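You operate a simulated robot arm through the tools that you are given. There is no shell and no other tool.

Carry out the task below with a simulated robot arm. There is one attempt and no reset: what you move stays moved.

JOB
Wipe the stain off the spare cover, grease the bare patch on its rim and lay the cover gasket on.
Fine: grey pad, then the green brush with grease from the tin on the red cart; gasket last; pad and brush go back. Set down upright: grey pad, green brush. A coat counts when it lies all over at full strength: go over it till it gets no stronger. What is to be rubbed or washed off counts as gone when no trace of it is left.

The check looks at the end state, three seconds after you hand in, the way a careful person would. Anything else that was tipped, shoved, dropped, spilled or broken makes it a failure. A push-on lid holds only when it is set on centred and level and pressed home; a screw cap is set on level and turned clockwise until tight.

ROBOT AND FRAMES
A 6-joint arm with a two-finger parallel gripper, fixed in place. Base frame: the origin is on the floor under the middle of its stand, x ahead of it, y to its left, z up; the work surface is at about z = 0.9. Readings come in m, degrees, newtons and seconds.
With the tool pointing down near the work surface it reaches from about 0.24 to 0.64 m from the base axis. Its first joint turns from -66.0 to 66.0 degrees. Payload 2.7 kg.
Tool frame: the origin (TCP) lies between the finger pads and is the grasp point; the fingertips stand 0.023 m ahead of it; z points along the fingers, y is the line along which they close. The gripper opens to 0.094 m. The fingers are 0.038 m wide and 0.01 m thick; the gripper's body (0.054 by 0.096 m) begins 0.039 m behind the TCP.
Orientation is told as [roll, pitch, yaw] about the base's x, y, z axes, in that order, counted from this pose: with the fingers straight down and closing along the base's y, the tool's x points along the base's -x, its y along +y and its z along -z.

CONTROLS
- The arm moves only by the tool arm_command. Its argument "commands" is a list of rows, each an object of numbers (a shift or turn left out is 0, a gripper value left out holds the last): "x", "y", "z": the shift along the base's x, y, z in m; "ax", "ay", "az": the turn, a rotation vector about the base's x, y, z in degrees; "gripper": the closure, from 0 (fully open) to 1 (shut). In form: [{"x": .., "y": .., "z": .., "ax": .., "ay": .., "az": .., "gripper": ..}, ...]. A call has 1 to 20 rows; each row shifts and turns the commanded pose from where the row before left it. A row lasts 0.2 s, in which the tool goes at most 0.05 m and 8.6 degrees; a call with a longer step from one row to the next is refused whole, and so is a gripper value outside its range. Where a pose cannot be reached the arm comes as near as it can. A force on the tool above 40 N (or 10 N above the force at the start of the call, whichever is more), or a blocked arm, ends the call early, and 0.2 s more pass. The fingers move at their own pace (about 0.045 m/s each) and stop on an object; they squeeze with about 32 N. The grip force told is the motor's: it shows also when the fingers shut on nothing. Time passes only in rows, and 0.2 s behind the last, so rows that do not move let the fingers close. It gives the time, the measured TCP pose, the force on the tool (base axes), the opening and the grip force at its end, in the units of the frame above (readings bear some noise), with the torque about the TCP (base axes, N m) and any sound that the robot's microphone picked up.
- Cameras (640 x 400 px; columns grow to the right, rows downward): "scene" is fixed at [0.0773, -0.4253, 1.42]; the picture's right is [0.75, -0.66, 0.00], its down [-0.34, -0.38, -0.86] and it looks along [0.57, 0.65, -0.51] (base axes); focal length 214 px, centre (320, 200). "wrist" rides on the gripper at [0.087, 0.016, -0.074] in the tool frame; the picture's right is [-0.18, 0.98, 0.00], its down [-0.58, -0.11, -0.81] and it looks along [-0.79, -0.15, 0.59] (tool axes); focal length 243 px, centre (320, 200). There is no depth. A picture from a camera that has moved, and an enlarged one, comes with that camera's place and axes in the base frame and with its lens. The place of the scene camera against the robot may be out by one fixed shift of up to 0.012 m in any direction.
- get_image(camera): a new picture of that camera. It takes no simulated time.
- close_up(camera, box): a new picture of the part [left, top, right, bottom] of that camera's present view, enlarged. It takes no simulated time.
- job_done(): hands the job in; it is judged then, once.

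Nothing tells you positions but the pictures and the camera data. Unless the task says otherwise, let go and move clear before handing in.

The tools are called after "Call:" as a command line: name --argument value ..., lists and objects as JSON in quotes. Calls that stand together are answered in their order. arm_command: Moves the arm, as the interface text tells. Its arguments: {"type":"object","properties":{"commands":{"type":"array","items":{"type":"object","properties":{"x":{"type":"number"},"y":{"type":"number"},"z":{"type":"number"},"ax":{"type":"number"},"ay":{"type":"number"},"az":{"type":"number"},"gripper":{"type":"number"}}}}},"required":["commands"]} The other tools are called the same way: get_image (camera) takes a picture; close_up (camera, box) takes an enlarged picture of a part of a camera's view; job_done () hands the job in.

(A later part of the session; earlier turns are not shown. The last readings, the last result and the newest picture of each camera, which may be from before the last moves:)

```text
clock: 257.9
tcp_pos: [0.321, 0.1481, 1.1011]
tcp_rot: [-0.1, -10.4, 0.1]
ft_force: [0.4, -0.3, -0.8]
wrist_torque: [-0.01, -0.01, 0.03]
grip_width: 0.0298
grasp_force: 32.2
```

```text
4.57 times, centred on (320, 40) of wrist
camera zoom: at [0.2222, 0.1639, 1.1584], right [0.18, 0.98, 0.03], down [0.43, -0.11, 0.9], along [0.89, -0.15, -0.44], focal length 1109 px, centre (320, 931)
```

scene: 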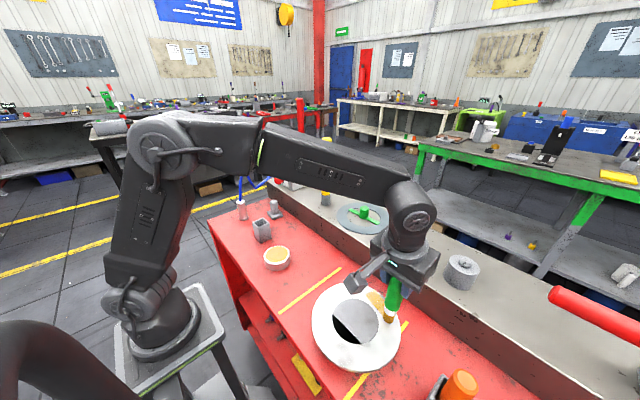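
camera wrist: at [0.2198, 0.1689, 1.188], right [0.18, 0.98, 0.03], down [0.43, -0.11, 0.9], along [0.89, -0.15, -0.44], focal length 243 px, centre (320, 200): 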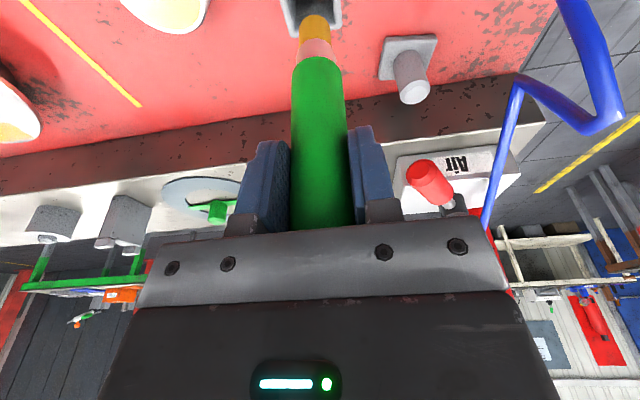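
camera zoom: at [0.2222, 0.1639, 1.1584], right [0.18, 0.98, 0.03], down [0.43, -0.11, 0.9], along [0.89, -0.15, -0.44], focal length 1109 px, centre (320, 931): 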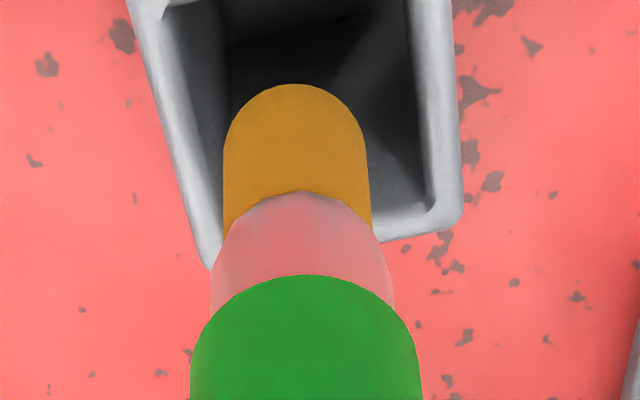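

Both views indicate the tip is over the opening. Lowering slowly.

Call:
arm_command --commands '[{"z": -0.006}, {"z": -0.006}, {}]'

Call:
close_up --camera "scene" --box '[235, 190, 295, 250]'

Call:
close_up --camera "wrist" --box '[250, 0, 390, 80]'

```text
clock: 258.6
tcp_pos: [0.3206, 0.1478, 1.0892]
tcp_rot: [-0.1, -10.5, 0.1]
ft_force: [0.1, 0.1, -0.2]
wrist_torque: [0.0, 0.0, 0.0]
grip_width: 0.0298
grasp_force: 31.7
```

```text
6.67 times, centred on (265, 220) of scene
camera zoom: at [0.0773, -0.4253, 1.42], right [0.75, -0.66, 0.0], down [-0.34, -0.38, -0.86], along [0.57, 0.65, -0.51], focal length 1430 px, centre (687, 67)
```

zoom: 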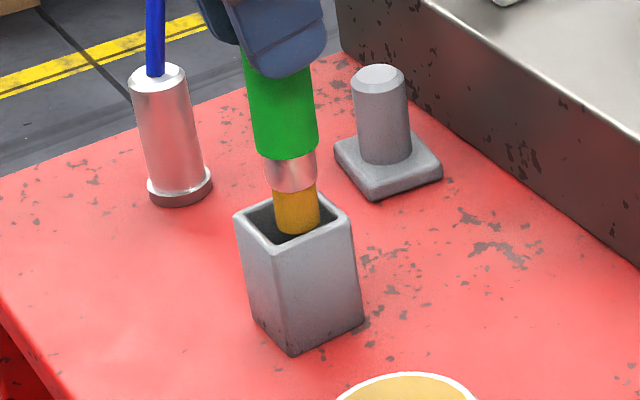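

```text
4.57 times, centred on (320, 40) of wrist
camera zoom: at [0.223, 0.1639, 1.1468], right [0.18, 0.98, 0.03], down [0.43, -0.11, 0.9], along [0.89, -0.15, -0.44], focal length 1109 px, centre (320, 931)
```

zoom: 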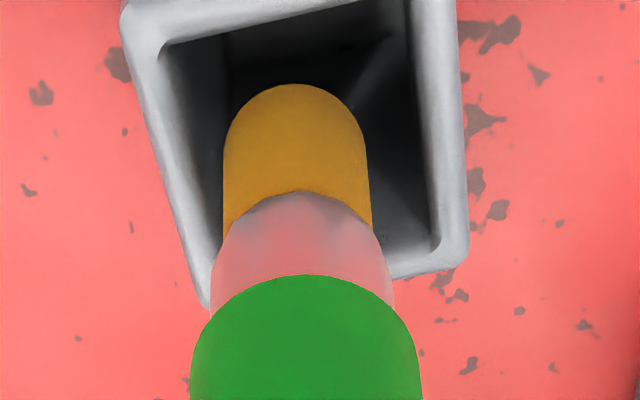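

The tip is slightly toward the −y wall; I'll nudge +2.5 mm in y and continue lowering.

Call:
arm_command --commands '[{"y": 0.0025}, {"z": -0.004}, {"z": -0.004}, {}]'

Call:
close_up --camera "scene" --box '[235, 190, 295, 250]'

Call:
close_up --camera "wrist" --box '[250, 0, 390, 80]'

```text
clock: 259.6
tcp_pos: [0.3224, 0.1506, 1.0819]
tcp_rot: [0.0, -10.4, 0.1]
ft_force: [0.6, -0.2, -1.3]
wrist_torque: [0.0, -0.01, -0.03]
grip_width: 0.0298
grasp_force: 32.2
```

```text
6.67 times, centred on (265, 220) of scene
camera zoom: at [0.0773, -0.4253, 1.42], right [0.75, -0.66, 0.0], down [-0.34, -0.38, -0.86], along [0.57, 0.65, -0.51], focal length 1430 px, centre (687, 67)
```

zoom: 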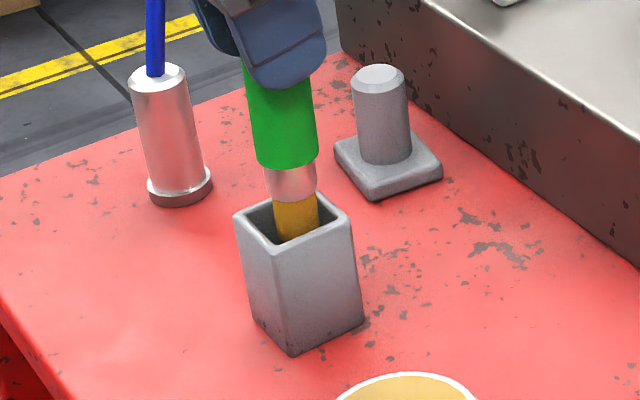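

```text
4.57 times, centred on (320, 40) of wrist
camera zoom: at [0.2235, 0.1669, 1.1389], right [0.18, 0.98, 0.03], down [0.43, -0.11, 0.9], along [0.89, -0.15, -0.44], focal length 1109 px, centre (320, 931)
```

zoom: 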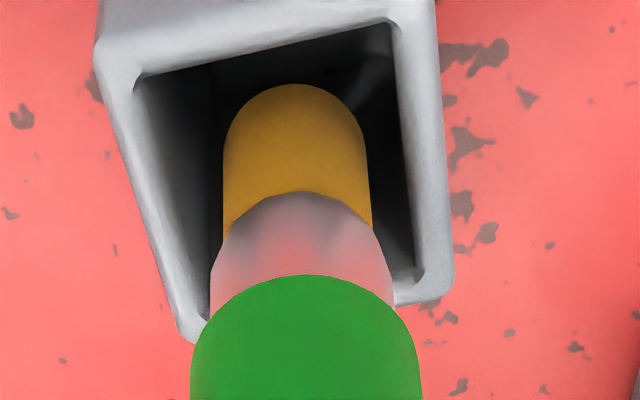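

The bristles have entered the holder. Continuing down while watching the force.

Call:
arm_command --commands '[{"z": -0.005}, {"z": -0.005}, {}]'

Call:
close_up --camera "scene" --box '[235, 190, 295, 250]'

Call:
close_up --camera "wrist" --box '[250, 0, 390, 80]'

```text
clock: 260.4
tcp_pos: [0.3231, 0.1512, 1.0725]
tcp_rot: [-0.1, -10.3, 0.1]
ft_force: [0.9, 0.2, -0.9]
wrist_torque: [0.03, -0.02, 0.0]
grip_width: 0.03
grasp_force: 31.7
```

```text
6.67 times, centred on (265, 220) of scene
camera zoom: at [0.0773, -0.4253, 1.42], right [0.75, -0.66, 0.0], down [-0.34, -0.38, -0.86], along [0.57, 0.65, -0.51], focal length 1430 px, centre (687, 67)
```

zoom: 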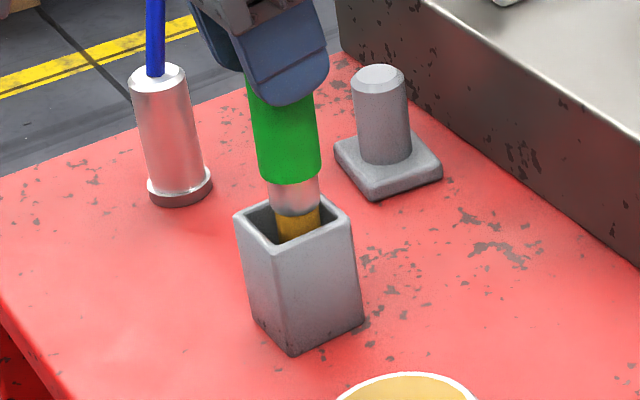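

```text
4.57 times, centred on (320, 40) of wrist
camera zoom: at [0.2239, 0.1672, 1.1297], right [0.18, 0.98, 0.03], down [0.43, -0.11, 0.9], along [0.89, -0.15, -0.44], focal length 1109 px, centre (320, 931)
```

zoom: 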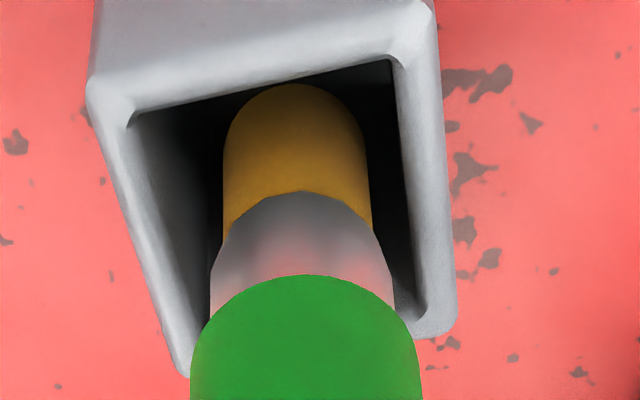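

The brush has a slight residual tilt of about 6° (tip toward the base), which would catch the handle on the far wall. I'll raise it out, correct the tilt, and realign.

Call:
arm_command --commands '[{"z": 0.02}, {"z": 0.02}, {"ay": -3, "x": -0.0065}, {"ay": -3, "x": -0.0065}, {}]'

Call:
close_up --camera "scene" --box '[235, 180, 295, 250]'

Call:
close_up --camera "wrist" --box '[250, 0, 390, 80]'

```text
clock: 261.6
tcp_pos: [0.31, 0.1519, 1.113]
tcp_rot: [-0.1, -16.4, 0.2]
ft_force: [0.8, 0.2, -0.8]
wrist_torque: [0.01, 0.01, -0.02]
grip_width: 0.0297
grasp_force: 31.8
```

```text
5.71 times, centred on (265, 215) of scene
camera zoom: at [0.0773, -0.4253, 1.42], right [0.75, -0.66, 0.0], down [-0.34, -0.38, -0.86], along [0.57, 0.65, -0.51], focal length 1226 px, centre (634, 114)
```

zoom: 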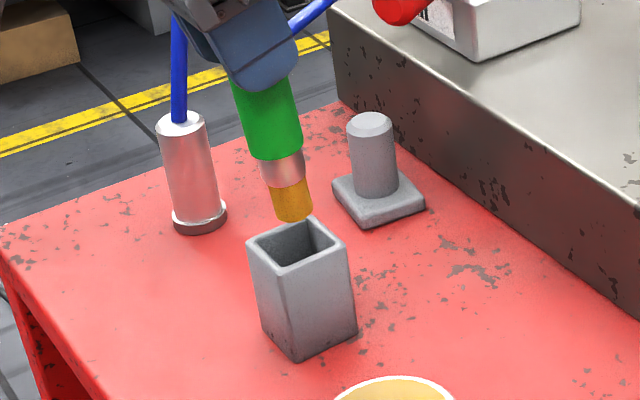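

```text
4.57 times, centred on (320, 40) of wrist
camera zoom: at [0.2055, 0.1674, 1.1594], right [0.18, 0.98, 0.05], down [0.33, -0.11, 0.94], along [0.93, -0.15, -0.34], focal length 1109 px, centre (320, 931)
```

zoom: 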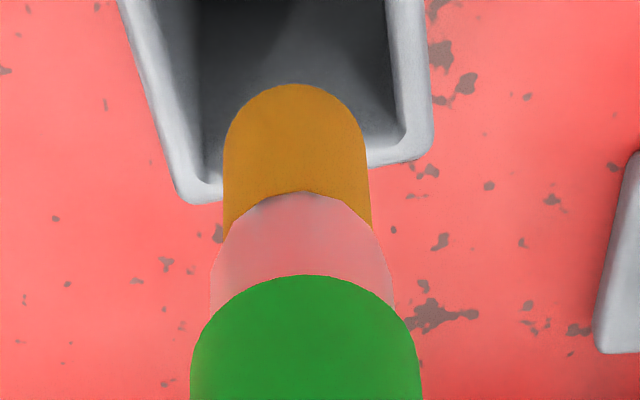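

I'll back the tilt off by 2° (which also shifts the tip about 4 mm toward the base, as needed) and shift y by −2 mm.

Call:
arm_command --commands '[{"ay": 2, "y": -0.002}, {"z": -0.01}, {}]'

Call:
close_up --camera "scene" --box '[235, 180, 295, 250]'

Call:
close_up --camera "wrist" --box '[250, 0, 390, 80]'

```text
clock: 262.4
tcp_pos: [0.3087, 0.1492, 1.1031]
tcp_rot: [-0.1, -14.4, 0.0]
ft_force: [-0.5, 0.2, -0.8]
wrist_torque: [-0.01, -0.01, 0.02]
grip_width: 0.0299
grasp_force: 32.2
```

```text
5.71 times, centred on (265, 215) of scene
camera zoom: at [0.0773, -0.4253, 1.42], right [0.75, -0.66, 0.0], down [-0.34, -0.38, -0.86], along [0.57, 0.65, -0.51], focal length 1226 px, centre (634, 114)
```

zoom: 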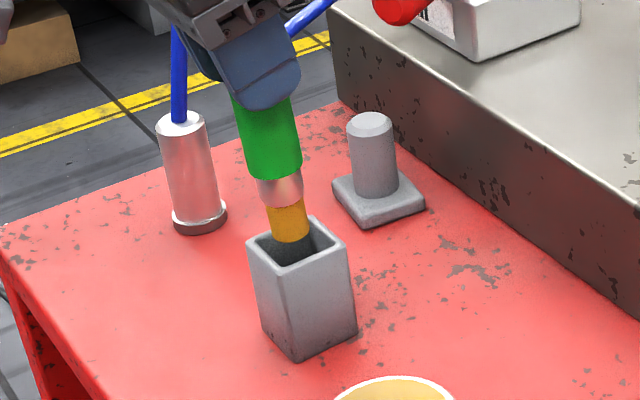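

```text
4.57 times, centred on (320, 40) of wrist
camera zoom: at [0.2061, 0.1647, 1.1529], right [0.18, 0.98, 0.04], down [0.36, -0.11, 0.93], along [0.92, -0.15, -0.38], focal length 1109 px, centre (320, 931)
```

zoom: 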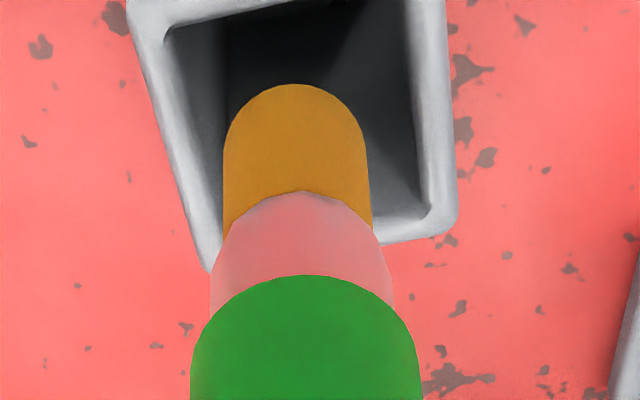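

Now the tip and handle both line up with the opening centre. Lowering in stages.

Call:
arm_command --commands '[{"x": 0.001, "z": -0.007}, {"z": -0.007}, {"z": -0.007}, {}]'

Call:
close_up --camera "scene" --box '[235, 180, 295, 250]'

Call:
close_up --camera "wrist" --box '[250, 0, 390, 80]'

```text
clock: 263.4
tcp_pos: [0.3106, 0.1476, 1.0811]
tcp_rot: [-0.1, -14.4, 0.2]
ft_force: [0.6, -0.3, -1.0]
wrist_torque: [0.01, 0.0, 0.02]
grip_width: 0.0297
grasp_force: 32.6
```

```text
5.71 times, centred on (265, 215) of scene
camera zoom: at [0.0773, -0.4253, 1.42], right [0.75, -0.66, 0.0], down [-0.34, -0.38, -0.86], along [0.57, 0.65, -0.51], focal length 1226 px, centre (634, 114)
```

zoom: 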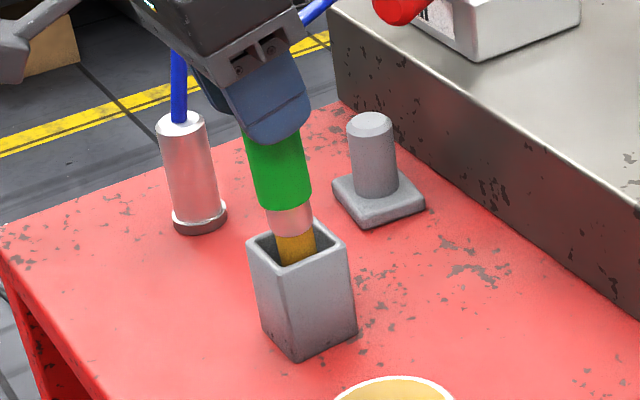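

```text
4.57 times, centred on (320, 40) of wrist
camera zoom: at [0.2081, 0.1635, 1.1314], right [0.18, 0.98, 0.04], down [0.36, -0.11, 0.93], along [0.92, -0.15, -0.38], focal length 1109 px, centre (320, 931)
```

zoom: 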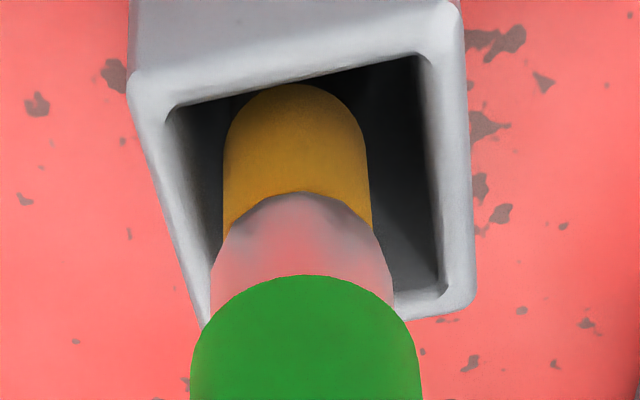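

Call:
arm_command --commands '[{"z": -0.007}, {"z": -0.007}, {"z": -0.006}, {}]'

Call:
close_up --camera "scene" --box '[235, 180, 295, 250]'

Call:
close_up --camera "wrist" --box '[250, 0, 390, 80]'

```text
clock: 264.4
tcp_pos: [0.3104, 0.1492, 1.0602]
tcp_rot: [-0.2, -14.4, 0.1]
ft_force: [-0.3, 0.0, -1.5]
wrist_torque: [0.02, 0.02, 0.01]
grip_width: 0.0298
grasp_force: 31.2
```

```text
5.71 times, centred on (265, 215) of scene
camera zoom: at [0.0773, -0.4253, 1.42], right [0.75, -0.66, 0.0], down [-0.34, -0.38, -0.86], along [0.57, 0.65, -0.51], focal length 1226 px, centre (634, 114)
```

zoom: 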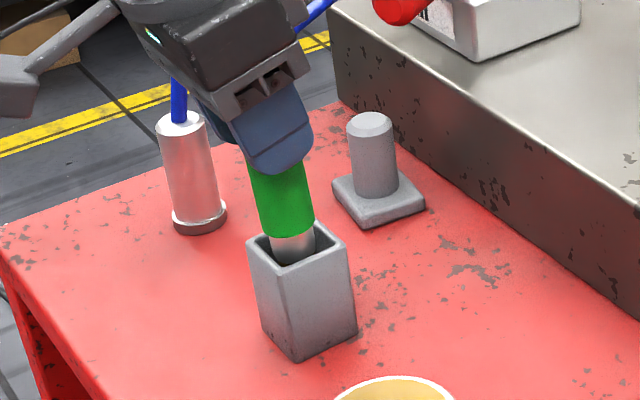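

```text
4.57 times, centred on (320, 40) of wrist
camera zoom: at [0.208, 0.1653, 1.1111], right [0.18, 0.98, 0.04], down [0.36, -0.11, 0.93], along [0.92, -0.15, -0.37], focal length 1109 px, centre (320, 931)
```

zoom: 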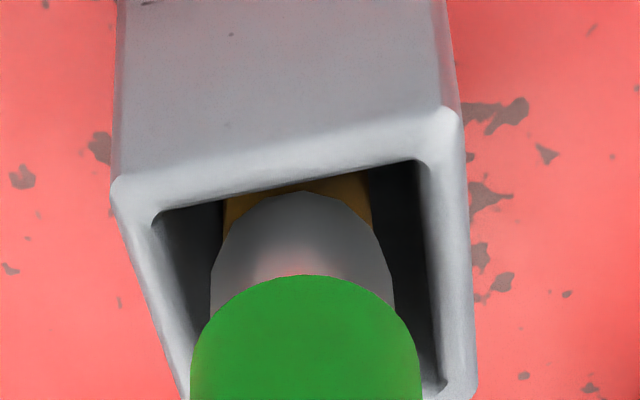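

Call:
arm_command --commands '[{"z": -0.005}, {"z": -0.005}, {"z": -0.005}, {}]'

Call:
close_up --camera "scene" --box '[235, 180, 295, 250]'

```text
clock: 265.4
tcp_pos: [0.3113, 0.1484, 1.0455]
tcp_rot: [0.0, -14.4, 0.0]
ft_force: [0.7, 0.4, -0.9]
wrist_torque: [-0.03, -0.03, -0.02]
grip_width: 0.0298
grasp_force: 31.8
```

```text
5.71 times, centred on (265, 215) of scene
camera zoom: at [0.0773, -0.4253, 1.42], right [0.75, -0.66, 0.0], down [-0.34, -0.38, -0.86], along [0.57, 0.65, -0.51], focal length 1226 px, centre (634, 114)
```

zoom: 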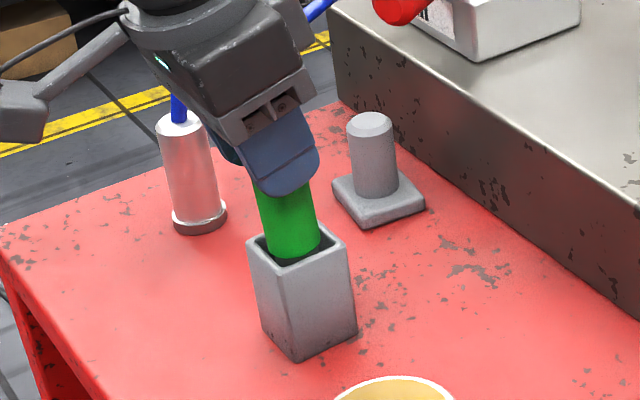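

Call:
arm_command --commands '[{"z": -0.004}, {"z": -0.004}, {}]'

Call:
arm_command --commands '[{"z": -0.002}, {"z": -0.002}, {}]'

Call:
close_up --camera "scene" --box '[235, 180, 295, 250]'

```text
clock: 266.2
tcp_pos: [0.3103, 0.1487, 1.0394]
tcp_rot: [0.0, -14.6, 0.2]
ft_force: [8.0, 1.4, 4.3]
wrist_torque: [0.15, -0.49, -0.03]
grip_width: 0.0298
grasp_force: 32.4
```

```text
clock: 267.1
tcp_pos: [0.3109, 0.1484, 1.0349]
tcp_rot: [-0.1, -14.5, 0.0]
ft_force: [13.2, 1.4, 5.8]
wrist_torque: [0.14, -0.84, 0.02]
grip_width: 0.0298
grasp_force: 32.3
```

```text
5.71 times, centred on (265, 215) of scene
camera zoom: at [0.0776, -0.4253, 1.42], right [0.75, -0.66, 0.0], down [-0.34, -0.38, -0.86], along [0.57, 0.65, -0.51], focal length 1226 px, centre (634, 114)
```

zoom: 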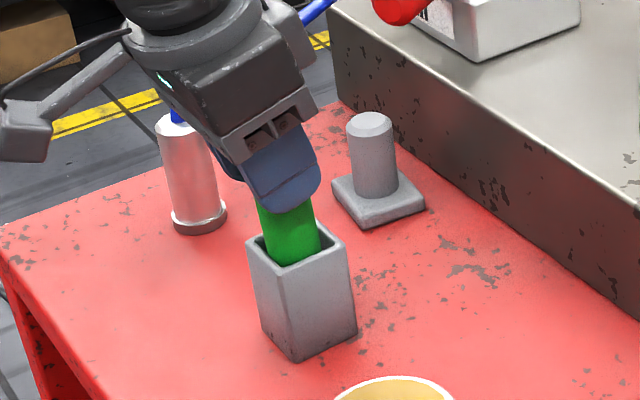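

A sideways force shows the handle touching the near wall; I'll shift +x slightly to relieve it.

Call:
arm_command --commands '[{"x": 0.001}, {}]'

Call:
arm_command --commands '[{"x": 0.0008}, {}]'

```text
clock: 267.6
tcp_pos: [0.3119, 0.1484, 1.0337]
tcp_rot: [-0.2, -14.2, 0.2]
ft_force: [5.3, 4.8, 2.9]
wrist_torque: [0.22, -0.34, 0.04]
grip_width: 0.0293
grasp_force: 32.4
```

```text
clock: 268.2
tcp_pos: [0.3116, 0.1488, 1.0333]
tcp_rot: [-0.4, -14.2, 0.1]
ft_force: [4.1, -0.2, -2.2]
wrist_torque: [-0.11, -0.25, -0.02]
grip_width: 0.03
grasp_force: 32.3
```

Call:
arm_command --commands '[{"x": 0.0006, "z": -0.0015}, {}]'

Call:
arm_command --commands '[{"z": -0.0015}, {}]'

Call:
arm_command --commands '[{"z": -0.0015}, {}]'

```text
clock: 268.9
tcp_pos: [0.3107, 0.1485, 1.0332]
tcp_rot: [-0.2, -14.4, 0.0]
ft_force: [0.7, 0.4, -0.2]
wrist_torque: [-0.01, -0.01, 0.0]
grip_width: 0.0298
grasp_force: 32.2
```

```text
clock: 269.4
tcp_pos: [0.3125, 0.1485, 1.0318]
tcp_rot: [-0.2, -14.4, 0.1]
ft_force: [0.7, -0.1, -1.7]
wrist_torque: [-0.01, -0.02, 0.02]
grip_width: 0.0297
grasp_force: 31.5
```

```text
clock: 270.1
tcp_pos: [0.3127, 0.1483, 1.0316]
tcp_rot: [-0.1, -14.5, 0.1]
ft_force: [-5.3, -1.4, 13.9]
wrist_torque: [-0.11, 0.61, -0.01]
grip_width: 0.0299
grasp_force: 32.1
```

The brush tip rests on the holder bottom. Releasing and rising straight up.

Call:
arm_command --commands '[{"z": 0.0006}, {"gripper": 0.35}, {"gripper": 0.35}, {"gripper": 0.35}, {"gripper": 0.35}, {"z": 0.01}, {"z": 0.02}, {"z": 0.03}, {"z": 0.03}, {"z": 0.03}, {}]'

Call:
get_image --camera "scene"

Call:
close_up --camera "scene" --box '[225, 170, 305, 250]'

Call:
get_image --camera "wrist"

```text
clock: 272.4
tcp_pos: [0.3138, 0.1495, 1.1503]
tcp_rot: [-0.1, -14.5, 0.1]
ft_force: [-1.0, -0.8, -0.1]
wrist_torque: [0.0, 0.02, 0.01]
grip_width: 0.0609
grasp_force: 0.1
```

```text
taken
```

scene: 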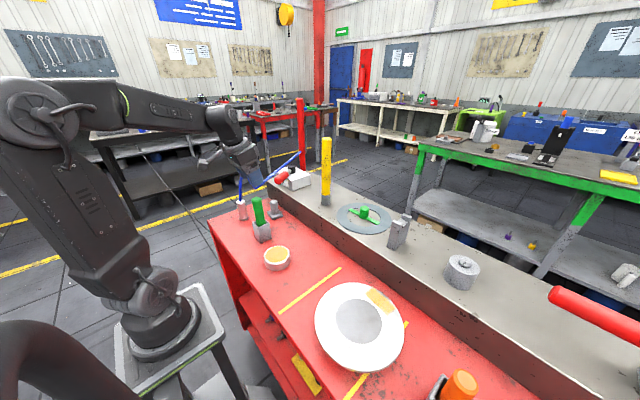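

```text
5.00 times, centred on (265, 210) of scene
camera zoom: at [0.0773, -0.4253, 1.42], right [0.75, -0.66, 0.0], down [-0.34, -0.38, -0.86], along [0.57, 0.65, -0.51], focal length 1072 px, centre (595, 150)
```

zoom: 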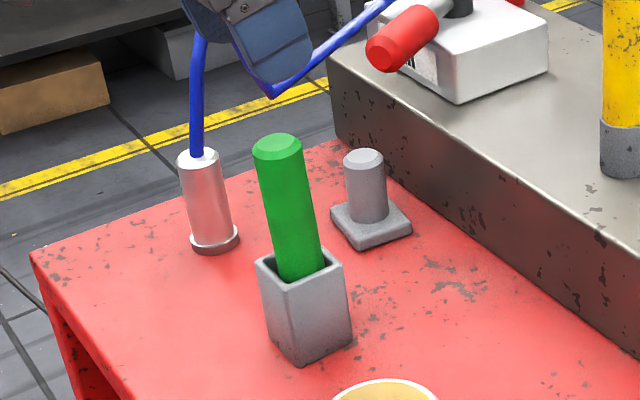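

```text
taken
camera wrist: at [0.2116, 0.1657, 1.2], right [0.18, 0.98, 0.04], down [0.36, -0.11, 0.93], along [0.92, -0.15, -0.38], focal length 243 px, centre (320, 200)
```

wrist: 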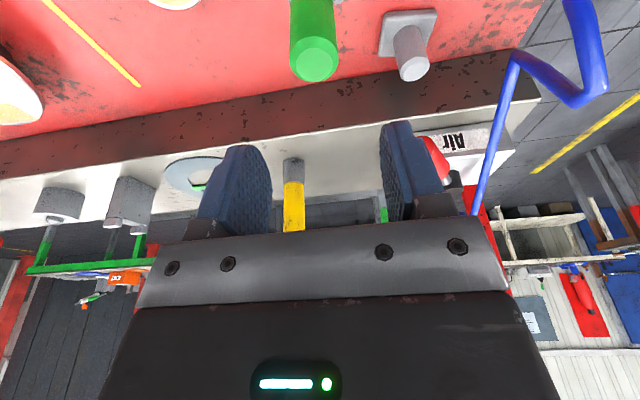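

The brush is back upright in its holder. Next I'll return the cover to its original place; first, a measurement in the same window as the initial picture.

Call:
close_up --camera "scene" --box '[280, 250, 440, 350]'

Call:
close_up --camera "scene" --box '[290, 270, 450, 370]'

Call:
close_up --camera "scene" --box '[380, 320, 500, 400]'

```text
4.00 times, centred on (360, 300) of scene
camera zoom: at [0.0773, -0.4253, 1.42], right [0.75, -0.66, 0.0], down [-0.34, -0.38, -0.86], along [0.57, 0.65, -0.51], focal length 858 px, centre (160, -200)
```

zoom: 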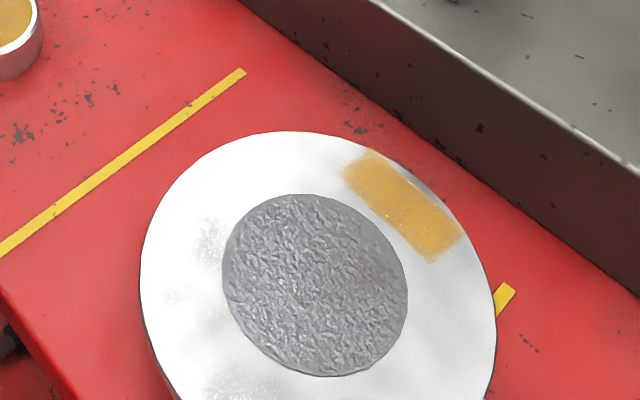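

```text
4.00 times, centred on (370, 320) of scene
camera zoom: at [0.0773, -0.4253, 1.42], right [0.75, -0.66, 0.0], down [-0.34, -0.38, -0.86], along [0.57, 0.65, -0.51], focal length 858 px, centre (120, -280)
```

zoom: 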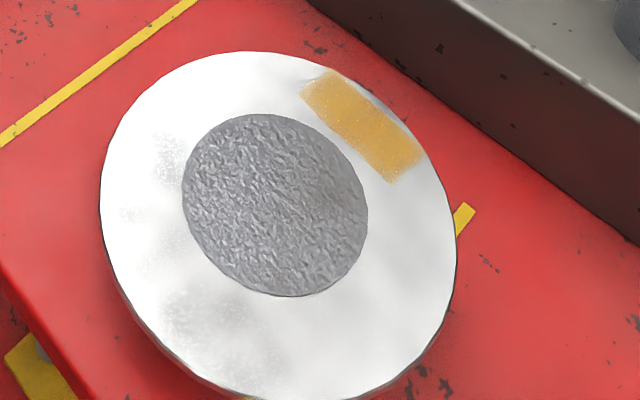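

```text
5.00 times, centred on (440, 360) of scene
camera zoom: at [0.0773, -0.4253, 1.42], right [0.75, -0.66, 0.0], down [-0.34, -0.38, -0.86], along [0.57, 0.65, -0.51], focal length 1072 px, centre (-280, -600)
```

zoom: 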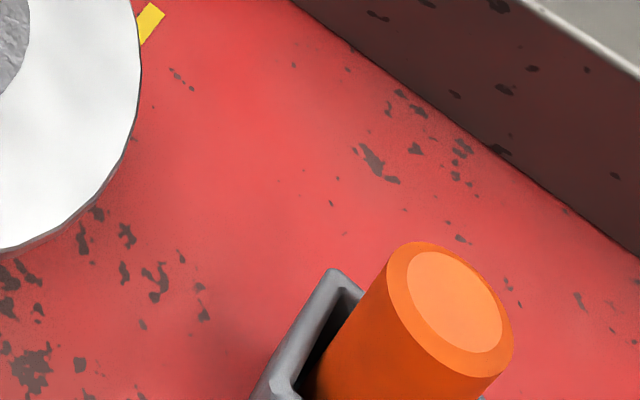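

The cover must move about +43 mm in y and +9 mm in x. I'll push it gently with the closed fingers, first from its −y side. Moving there with the gripper closed, level and yawed −90° to stay clear of the orange brush.

Call:
arm_command --commands '[{"ay": 7.25, "gripper": 1}, {"ay": 7.25}, {"y": -0.045}, {"y": -0.045}, {"y": -0.045}, {"y": -0.045}, {"y": -0.045, "az": -8}, {"y": -0.045, "az": -8}, {"y": -0.045, "az": -8}, {"y": -0.045, "az": -8}, {"y": -0.045, "az": -8}, {"y": -0.045, "az": -8}, {"az": -8}, {"az": -8}, {"az": -8}, {"az": -8}, {"az": -8}, {"az": -2}, {}]'

Call:
get_image --camera "wrist"

Call:
get_image --camera "scene"

```text
clock: 276.4
tcp_pos: [0.3116, -0.3016, 1.1497]
tcp_rot: [-0.1, 0.1, -90.1]
ft_force: [-0.6, 0.7, 0.1]
wrist_torque: [0.03, 0.04, 0.03]
grip_width: 0.0
grasp_force: 32.1
```

```text
taken
camera wrist: at [0.3291, -0.2156, 1.2248], right [0.98, -0.18, 0.0], down [-0.11, -0.58, 0.81], along [-0.15, -0.79, -0.59], focal length 243 px, centre (320, 200)
```

wrist: 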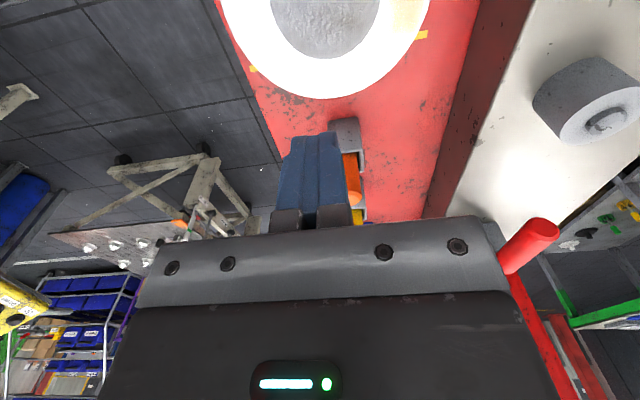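

```text
taken
```

scene: 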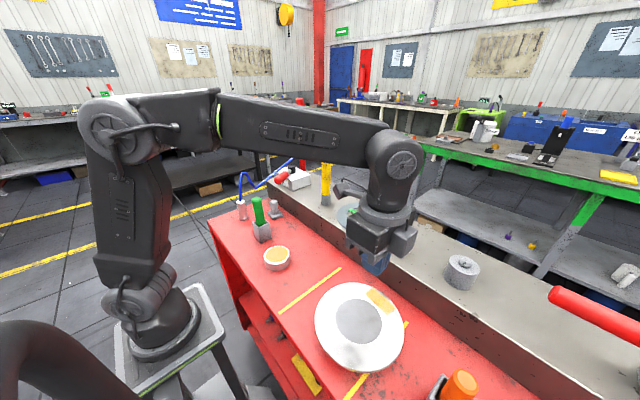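

Call:
close_up --camera "wrist" --box '[220, 0, 440, 230]'

```text
1.74 times, centred on (330, 115) of wrist
camera zoom: at [0.3291, -0.2156, 1.2248], right [0.98, -0.18, 0.0], down [-0.11, -0.58, 0.81], along [-0.15, -0.79, -0.59], focal length 422 px, centre (303, 348)
```

zoom: 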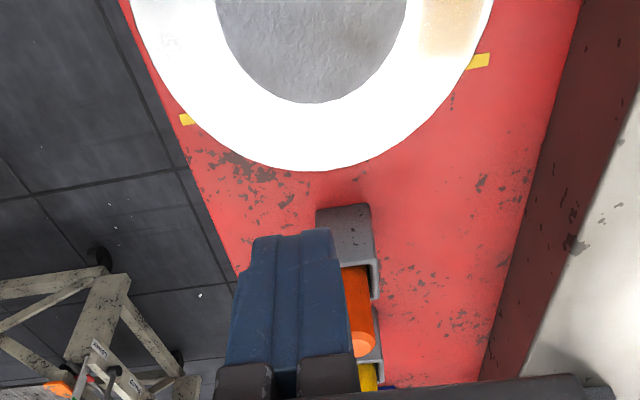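

The cover's −y edge is at y ≈ −0.377 and the orange holder's near face at y ≈ −0.447, so there's room for the closed fingers between. Moving over the gap and descending.

Call:
arm_command --commands '[{"x": 0.009, "y": -0.035}, {"y": -0.035}, {"y": -0.035}, {"z": -0.04}, {"z": -0.04}, {"z": -0.04}, {}]'

Call:
get_image --camera "scene"

Call:
close_up --camera "scene" --box '[320, 280, 500, 400]'

Call:
get_image --camera "wrist"

```text
clock: 278.1
tcp_pos: [0.3241, -0.4089, 1.03]
tcp_rot: [0.0, 0.1, -89.9]
ft_force: [0.7, 0.4, 0.4]
wrist_torque: [0.01, -0.02, -0.01]
grip_width: 0.0002
grasp_force: 31.6
```

```text
taken
```

scene: 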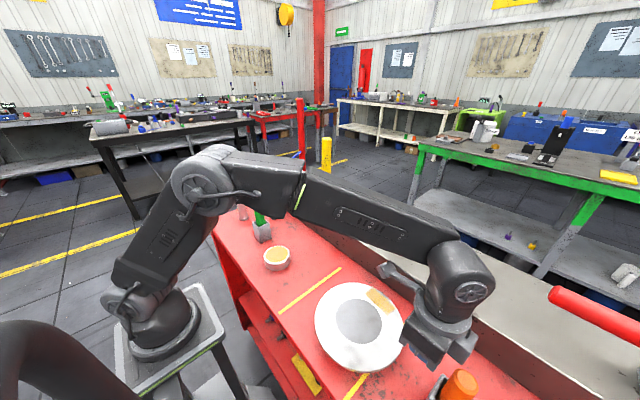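

```text
3.33 times, centred on (410, 340) of scene
camera zoom: at [0.0773, -0.4253, 1.42], right [0.75, -0.66, 0.0], down [-0.34, -0.38, -0.86], along [0.57, 0.65, -0.51], focal length 715 px, centre (20, -267)
```

zoom: 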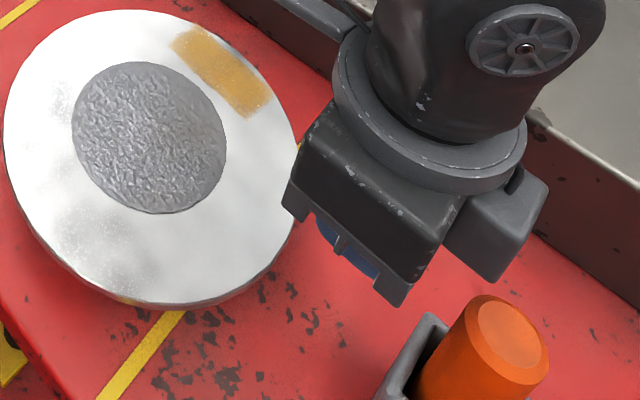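

```text
taken
camera wrist: at [0.34, -0.3225, 1.1051], right [0.98, -0.18, 0.0], down [-0.11, -0.58, 0.81], along [-0.15, -0.79, -0.59], focal length 243 px, centre (320, 200)
```

wrist: 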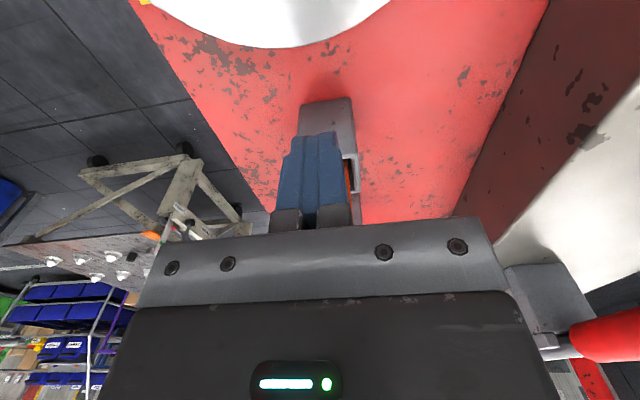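

Clearances look fine; I'll shift 4 mm away from the orange brush and descend.

Call:
arm_command --commands '[{"x": -0.003, "y": 0.004}, {"z": -0.02}, {"z": -0.02}, {"z": -0.02}, {}]'

Call:
close_up --camera "scene" --box '[320, 280, 500, 400]'

Call:
get_image --camera "wrist"

```text
clock: 279.2
tcp_pos: [0.3187, -0.403, 0.9705]
tcp_rot: [-0.1, 0.1, -89.9]
ft_force: [0.4, -0.1, -0.2]
wrist_torque: [-0.01, 0.02, -0.01]
grip_width: 0.0003
grasp_force: 32.3
```

```text
3.33 times, centred on (410, 340) of scene
camera zoom: at [0.0773, -0.4253, 1.42], right [0.75, -0.66, 0.0], down [-0.34, -0.38, -0.86], along [0.57, 0.65, -0.51], focal length 715 px, centre (20, -267)
```

zoom: 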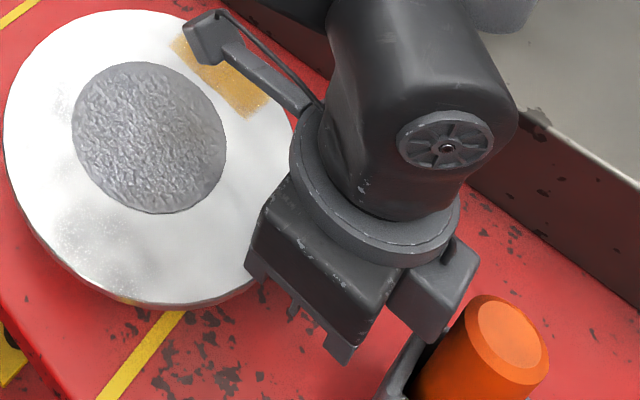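

```text
taken
camera wrist: at [0.3356, -0.3171, 1.0456], right [0.98, -0.18, 0.0], down [-0.11, -0.58, 0.81], along [-0.15, -0.79, -0.59], focal length 243 px, centre (320, 200)
```

wrist: 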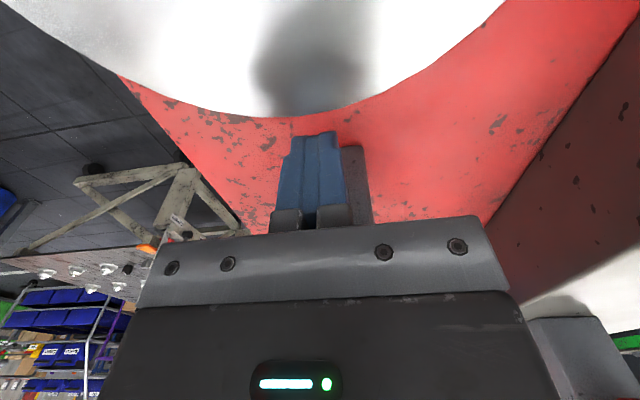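

A box on the far side of the wrist comes close to the orange handle in this orientation. I'll go back up and instead use yaw 0 with the gripper leaning toward +y, away from the orange brush.

Call:
arm_command --commands '[{"z": 0.04}, {"z": 0.045}, {"z": 0.045, "y": 0.01}, {"y": 0.04, "az": 8}, {"az": 8}, {"az": 8}, {"az": 8}, {"az": 8}, {"az": 8}, {"az": 8}, {"az": 8}, {"az": 8}, {"az": 8}, {"az": 8}, {"az": 2}, {"ax": -7.5}, {"ax": -7.5}, {}]'

Call:
get_image --camera "wrist"

Call:
get_image --camera "scene"

```text
clock: 283.1
tcp_pos: [0.3185, -0.3533, 1.0999]
tcp_rot: [-15.3, 0.1, 0.1]
ft_force: [0.0, 0.4, -0.4]
wrist_torque: [0.03, -0.02, 0.02]
grip_width: 0.0001
grasp_force: 32.1
```

```text
taken
camera wrist: at [0.232, -0.3179, 1.1684], right [0.18, 0.95, -0.26], down [0.58, 0.11, 0.81], along [0.79, -0.3, -0.53], focal length 243 px, centre (320, 200)
```

wrist: 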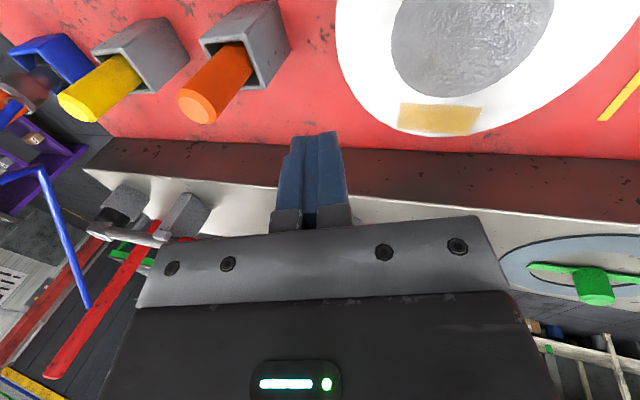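

```text
taken
```

scene: 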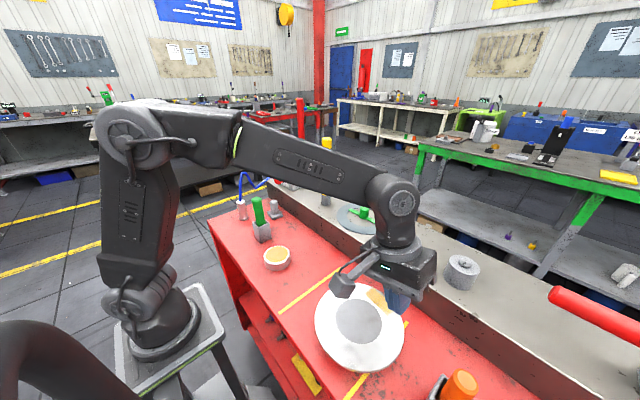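

Clear of the orange brush now. Moving to the gap beside the cover and descending.

Call:
arm_command --commands '[{"x": 0.002, "y": -0.02}, {"y": -0.0205}, {"z": -0.04}, {"z": -0.04}, {"z": -0.03}, {"z": -0.02}, {}]'

Call:
get_image --camera "wrist"

Call:
close_up --camera "scene" --box '[320, 280, 500, 400]'

```text
clock: 284.6
tcp_pos: [0.3193, -0.3946, 0.972]
tcp_rot: [-15.2, 0.1, 0.0]
ft_force: [0.6, -0.1, -0.5]
wrist_torque: [-0.01, -0.03, -0.01]
grip_width: 0.0
grasp_force: 32.3
```

```text
taken
camera wrist: at [0.2332, -0.3595, 1.0388], right [0.18, 0.95, -0.26], down [0.58, 0.11, 0.81], along [0.79, -0.3, -0.53], focal length 243 px, centre (320, 200)
```

wrist: 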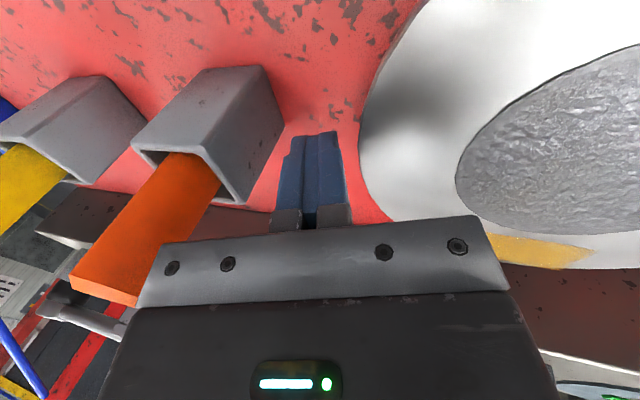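

```text
3.33 times, centred on (410, 340) of scene
camera zoom: at [0.0773, -0.4253, 1.42], right [0.75, -0.66, 0.0], down [-0.34, -0.38, -0.86], along [0.57, 0.65, -0.51], focal length 715 px, centre (20, -267)
```

zoom: 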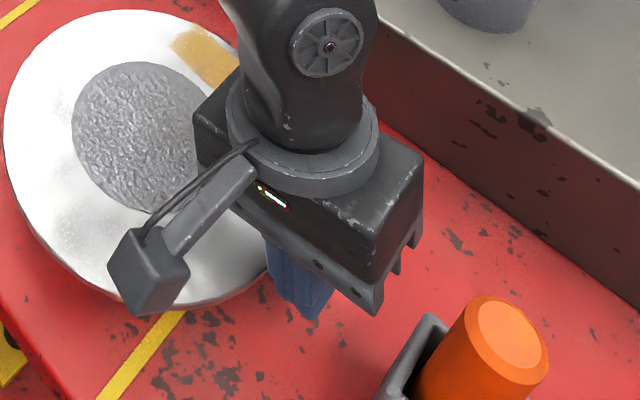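

Good clearance. Lower the last bit and begin pushing in +y slowly.

Call:
arm_command --commands '[{"z": -0.012}, {"z": -0.01}, {}]'

Call:
arm_command --commands '[{"y": 0.003}, {"y": 0.003}, {"y": 0.003}, {"y": 0.003}, {"y": 0.003}, {}]'

Call:
close_up --camera "scene" --box '[280, 250, 440, 350]'

```text
clock: 285.4
tcp_pos: [0.3189, -0.3945, 0.9485]
tcp_rot: [-15.0, 0.1, 0.2]
ft_force: [0.5, 0.1, 0.2]
wrist_torque: [0.02, -0.01, -0.02]
grip_width: 0.0
grasp_force: 31.8
```

```text
clock: 286.9
tcp_pos: [0.3208, -0.3795, 0.9479]
tcp_rot: [-15.1, 0.1, 0.1]
ft_force: [-1.9, -6.6, 2.3]
wrist_torque: [0.06, 0.02, 0.08]
grip_width: 0.0
grasp_force: 32.2
```

```text
4.00 times, centred on (360, 300) of scene
camera zoom: at [0.0772, -0.4255, 1.4199], right [0.75, -0.66, 0.0], down [-0.34, -0.38, -0.86], along [0.57, 0.65, -0.51], focal length 858 px, centre (160, -200)
```

zoom: 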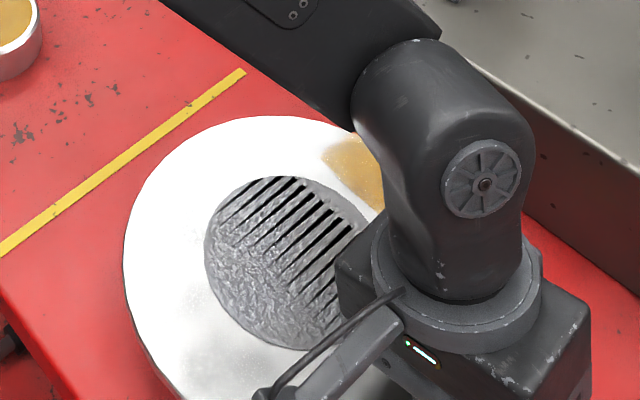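

The push works smoothly (about 7 N). Cover has moved 13 mm; continuing about 27 mm more.

Call:
arm_command --commands '[{"y": 0.003}, {"y": 0.003}, {"y": 0.003}, {"y": 0.003}, {"y": 0.003}, {"y": 0.003}, {"y": 0.003}, {"y": 0.003}, {"y": 0.003}, {}]'

Call:
close_up --camera "scene" --box '[280, 250, 440, 350]'

```text
clock: 289.1
tcp_pos: [0.3201, -0.3492, 0.9489]
tcp_rot: [-15.1, 0.1, 0.1]
ft_force: [-1.0, -4.7, 1.6]
wrist_torque: [0.0, 0.01, 0.07]
grip_width: 0.0001
grasp_force: 31.5
```

```text
4.00 times, centred on (360, 300) of scene
camera zoom: at [0.0772, -0.4255, 1.42], right [0.75, -0.66, 0.0], down [-0.34, -0.38, -0.86], along [0.57, 0.65, -0.51], focal length 858 px, centre (160, -200)
```

zoom: 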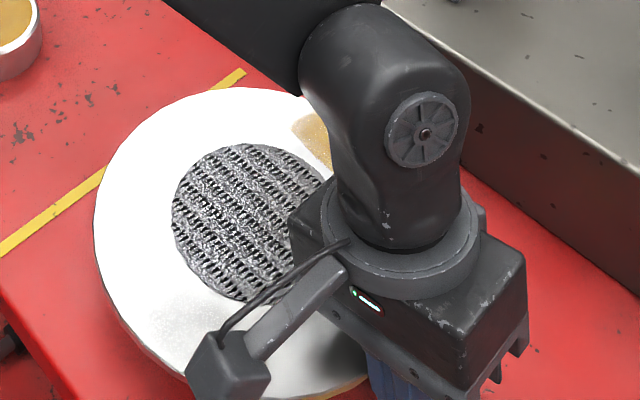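

The y position is now right; x still needs about +6 mm. I'll back off, lift, and go to the base side of the cover for a small +x push.

Call:
arm_command --commands '[{"y": -0.008}, {"z": 0.04}, {"z": 0.04}, {"z": 0.04}, {"ax": 7.5}, {"ax": 7.5}, {"x": -0.031, "y": 0.029}, {"x": -0.031, "y": 0.029}, {"x": -0.031, "y": 0.029}, {"x": -0.032, "y": 0.03}, {}]'

Call:
get_image --camera "wrist"

Call:
close_up --camera "scene" --box '[280, 250, 440, 350]'

```text
clock: 291.4
tcp_pos: [0.1939, -0.2451, 1.0686]
tcp_rot: [-0.1, 0.1, 0.1]
ft_force: [0.2, 1.3, 0.3]
wrist_torque: [0.0, 0.0, -0.03]
grip_width: 0.0001
grasp_force: 32.4
```

```text
taken
camera wrist: at [0.1077, -0.2284, 1.1431], right [0.18, 0.98, 0.0], down [0.58, -0.11, 0.81], along [0.79, -0.15, -0.59], focal length 243 px, centre (320, 200)
```

wrist: 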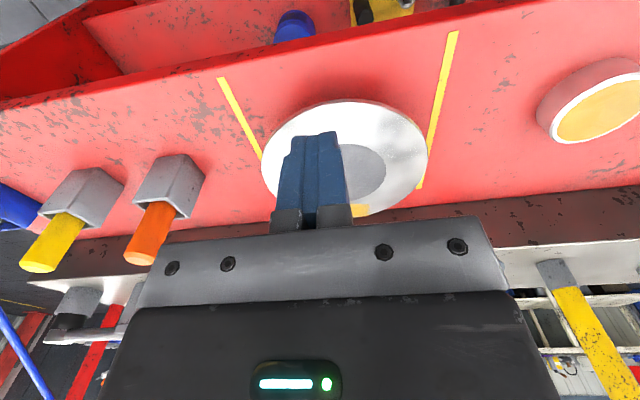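

```text
4.00 times, centred on (360, 300) of scene
camera zoom: at [0.0772, -0.4253, 1.42], right [0.75, -0.66, 0.0], down [-0.34, -0.38, -0.86], along [0.57, 0.65, -0.51], focal length 858 px, centre (160, -200)
```

zoom: 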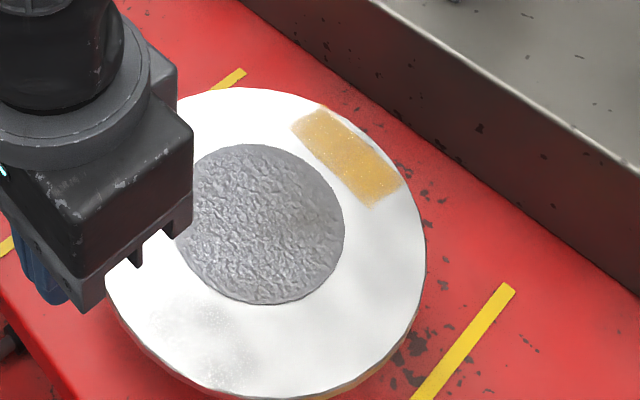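

Call:
arm_command --commands '[{"y": 0.004, "z": -0.03}, {"z": -0.03}, {"z": -0.03}, {"z": -0.03}, {}]'

Call:
arm_command --commands '[{"x": 0.003}, {"x": 0.003}, {"x": 0.003}, {}]'

Call:
close_up --camera "scene" --box '[280, 250, 440, 350]'

```text
clock: 292.6
tcp_pos: [0.1971, -0.2381, 0.9486]
tcp_rot: [-0.1, 0.1, 0.1]
ft_force: [1.0, 0.2, -0.3]
wrist_torque: [-0.01, 0.0, 0.0]
grip_width: 0.0001
grasp_force: 32.3
```

```text
clock: 293.6
tcp_pos: [0.2048, -0.2383, 0.9476]
tcp_rot: [-0.1, 0.1, 0.1]
ft_force: [0.6, 0.5, -0.2]
wrist_torque: [0.0, -0.01, 0.01]
grip_width: 0.0002
grasp_force: 31.9
```

```text
4.00 times, centred on (360, 300) of scene
camera zoom: at [0.0773, -0.4253, 1.42], right [0.75, -0.66, 0.0], down [-0.34, -0.38, -0.86], along [0.57, 0.65, -0.51], focal length 858 px, centre (160, -200)
```

zoom: 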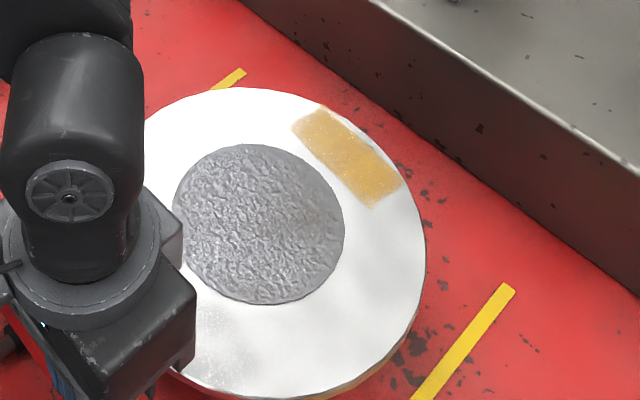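

Not touching yet; pushing a little further in small steps.

Call:
arm_command --commands '[{"x": 0.002}, {"x": 0.002}, {}]'

Call:
arm_command --commands '[{"x": 0.002}, {"x": 0.002}, {}]'

Call:
close_up --camera "scene" --box '[280, 250, 440, 350]'

```text
clock: 294.4
tcp_pos: [0.2083, -0.2383, 0.9479]
tcp_rot: [-0.1, 0.1, 0.1]
ft_force: [-4.5, -0.9, 0.6]
wrist_torque: [0.0, -0.02, 0.04]
grip_width: 0.0001
grasp_force: 31.4
```

```text
clock: 295.2
tcp_pos: [0.2118, -0.2377, 0.9494]
tcp_rot: [-0.1, 0.1, 0.1]
ft_force: [-6.3, 1.7, -0.9]
wrist_torque: [-0.04, 0.04, 0.05]
grip_width: 0.0002
grasp_force: 31.6
```

```text
4.00 times, centred on (360, 300) of scene
camera zoom: at [0.0771, -0.4253, 1.42], right [0.75, -0.66, 0.0], down [-0.34, -0.38, -0.86], along [0.57, 0.65, -0.51], focal length 858 px, centre (160, -200)
```

zoom: 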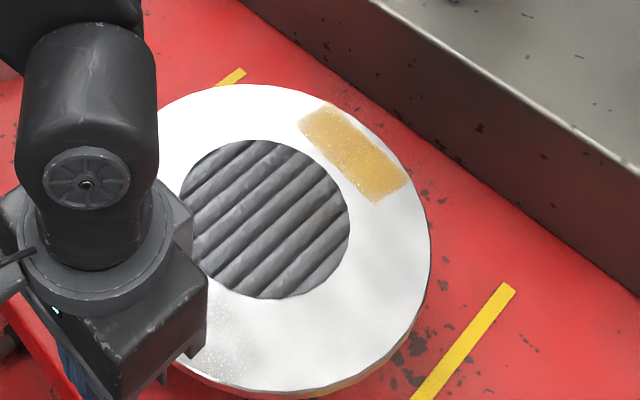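

Nearly there: about 2 mm more, then back off.

Call:
arm_command --commands '[{"x": 0.002}, {}]'

Call:
arm_command --commands '[{"x": -0.008}, {"z": 0.04}, {"z": 0.04}, {"z": 0.04}, {}]'

Call:
close_up --camera "scene" --box '[280, 250, 440, 350]'

Call:
get_image --camera "wrist"

```text
clock: 295.9
tcp_pos: [0.2128, -0.2384, 0.949]
tcp_rot: [-0.1, 0.1, 0.1]
ft_force: [-6.0, -0.1, 2.9]
wrist_torque: [0.0, -0.05, 0.03]
grip_width: 0.0001
grasp_force: 31.7
```

```text
clock: 297.1
tcp_pos: [0.2048, -0.237, 1.0734]
tcp_rot: [0.0, 0.1, 0.0]
ft_force: [0.0, 0.4, 0.5]
wrist_torque: [0.01, 0.05, -0.01]
grip_width: 0.0002
grasp_force: 31.5
```

```text
4.00 times, centred on (360, 300) of scene
camera zoom: at [0.0773, -0.4253, 1.42], right [0.75, -0.66, 0.0], down [-0.34, -0.38, -0.86], along [0.57, 0.65, -0.51], focal length 858 px, centre (160, -200)
```

zoom: 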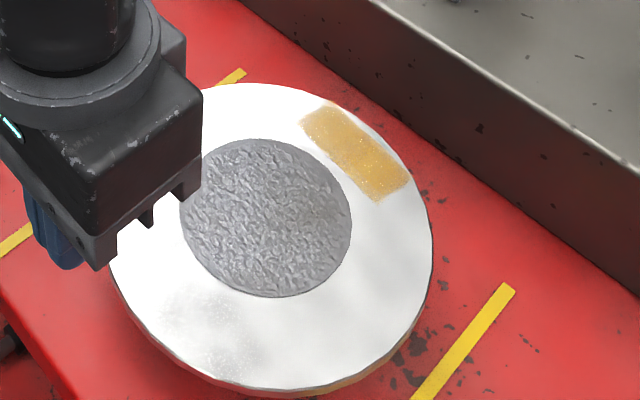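

```text
taken
camera wrist: at [0.1188, -0.2215, 1.1471], right [0.18, 0.98, 0.0], down [0.58, -0.11, 0.81], along [0.79, -0.15, -0.59], focal length 243 px, centre (320, 200)
```

wrist: 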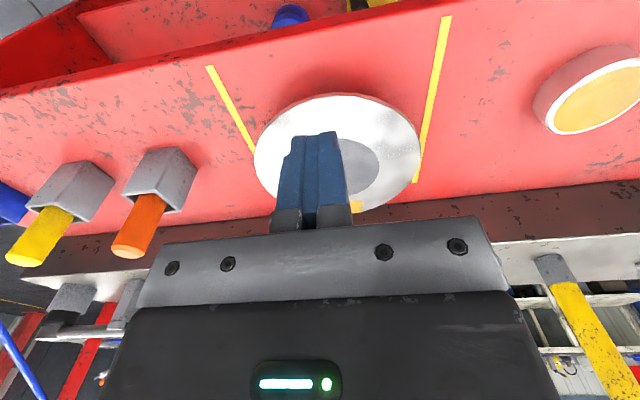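

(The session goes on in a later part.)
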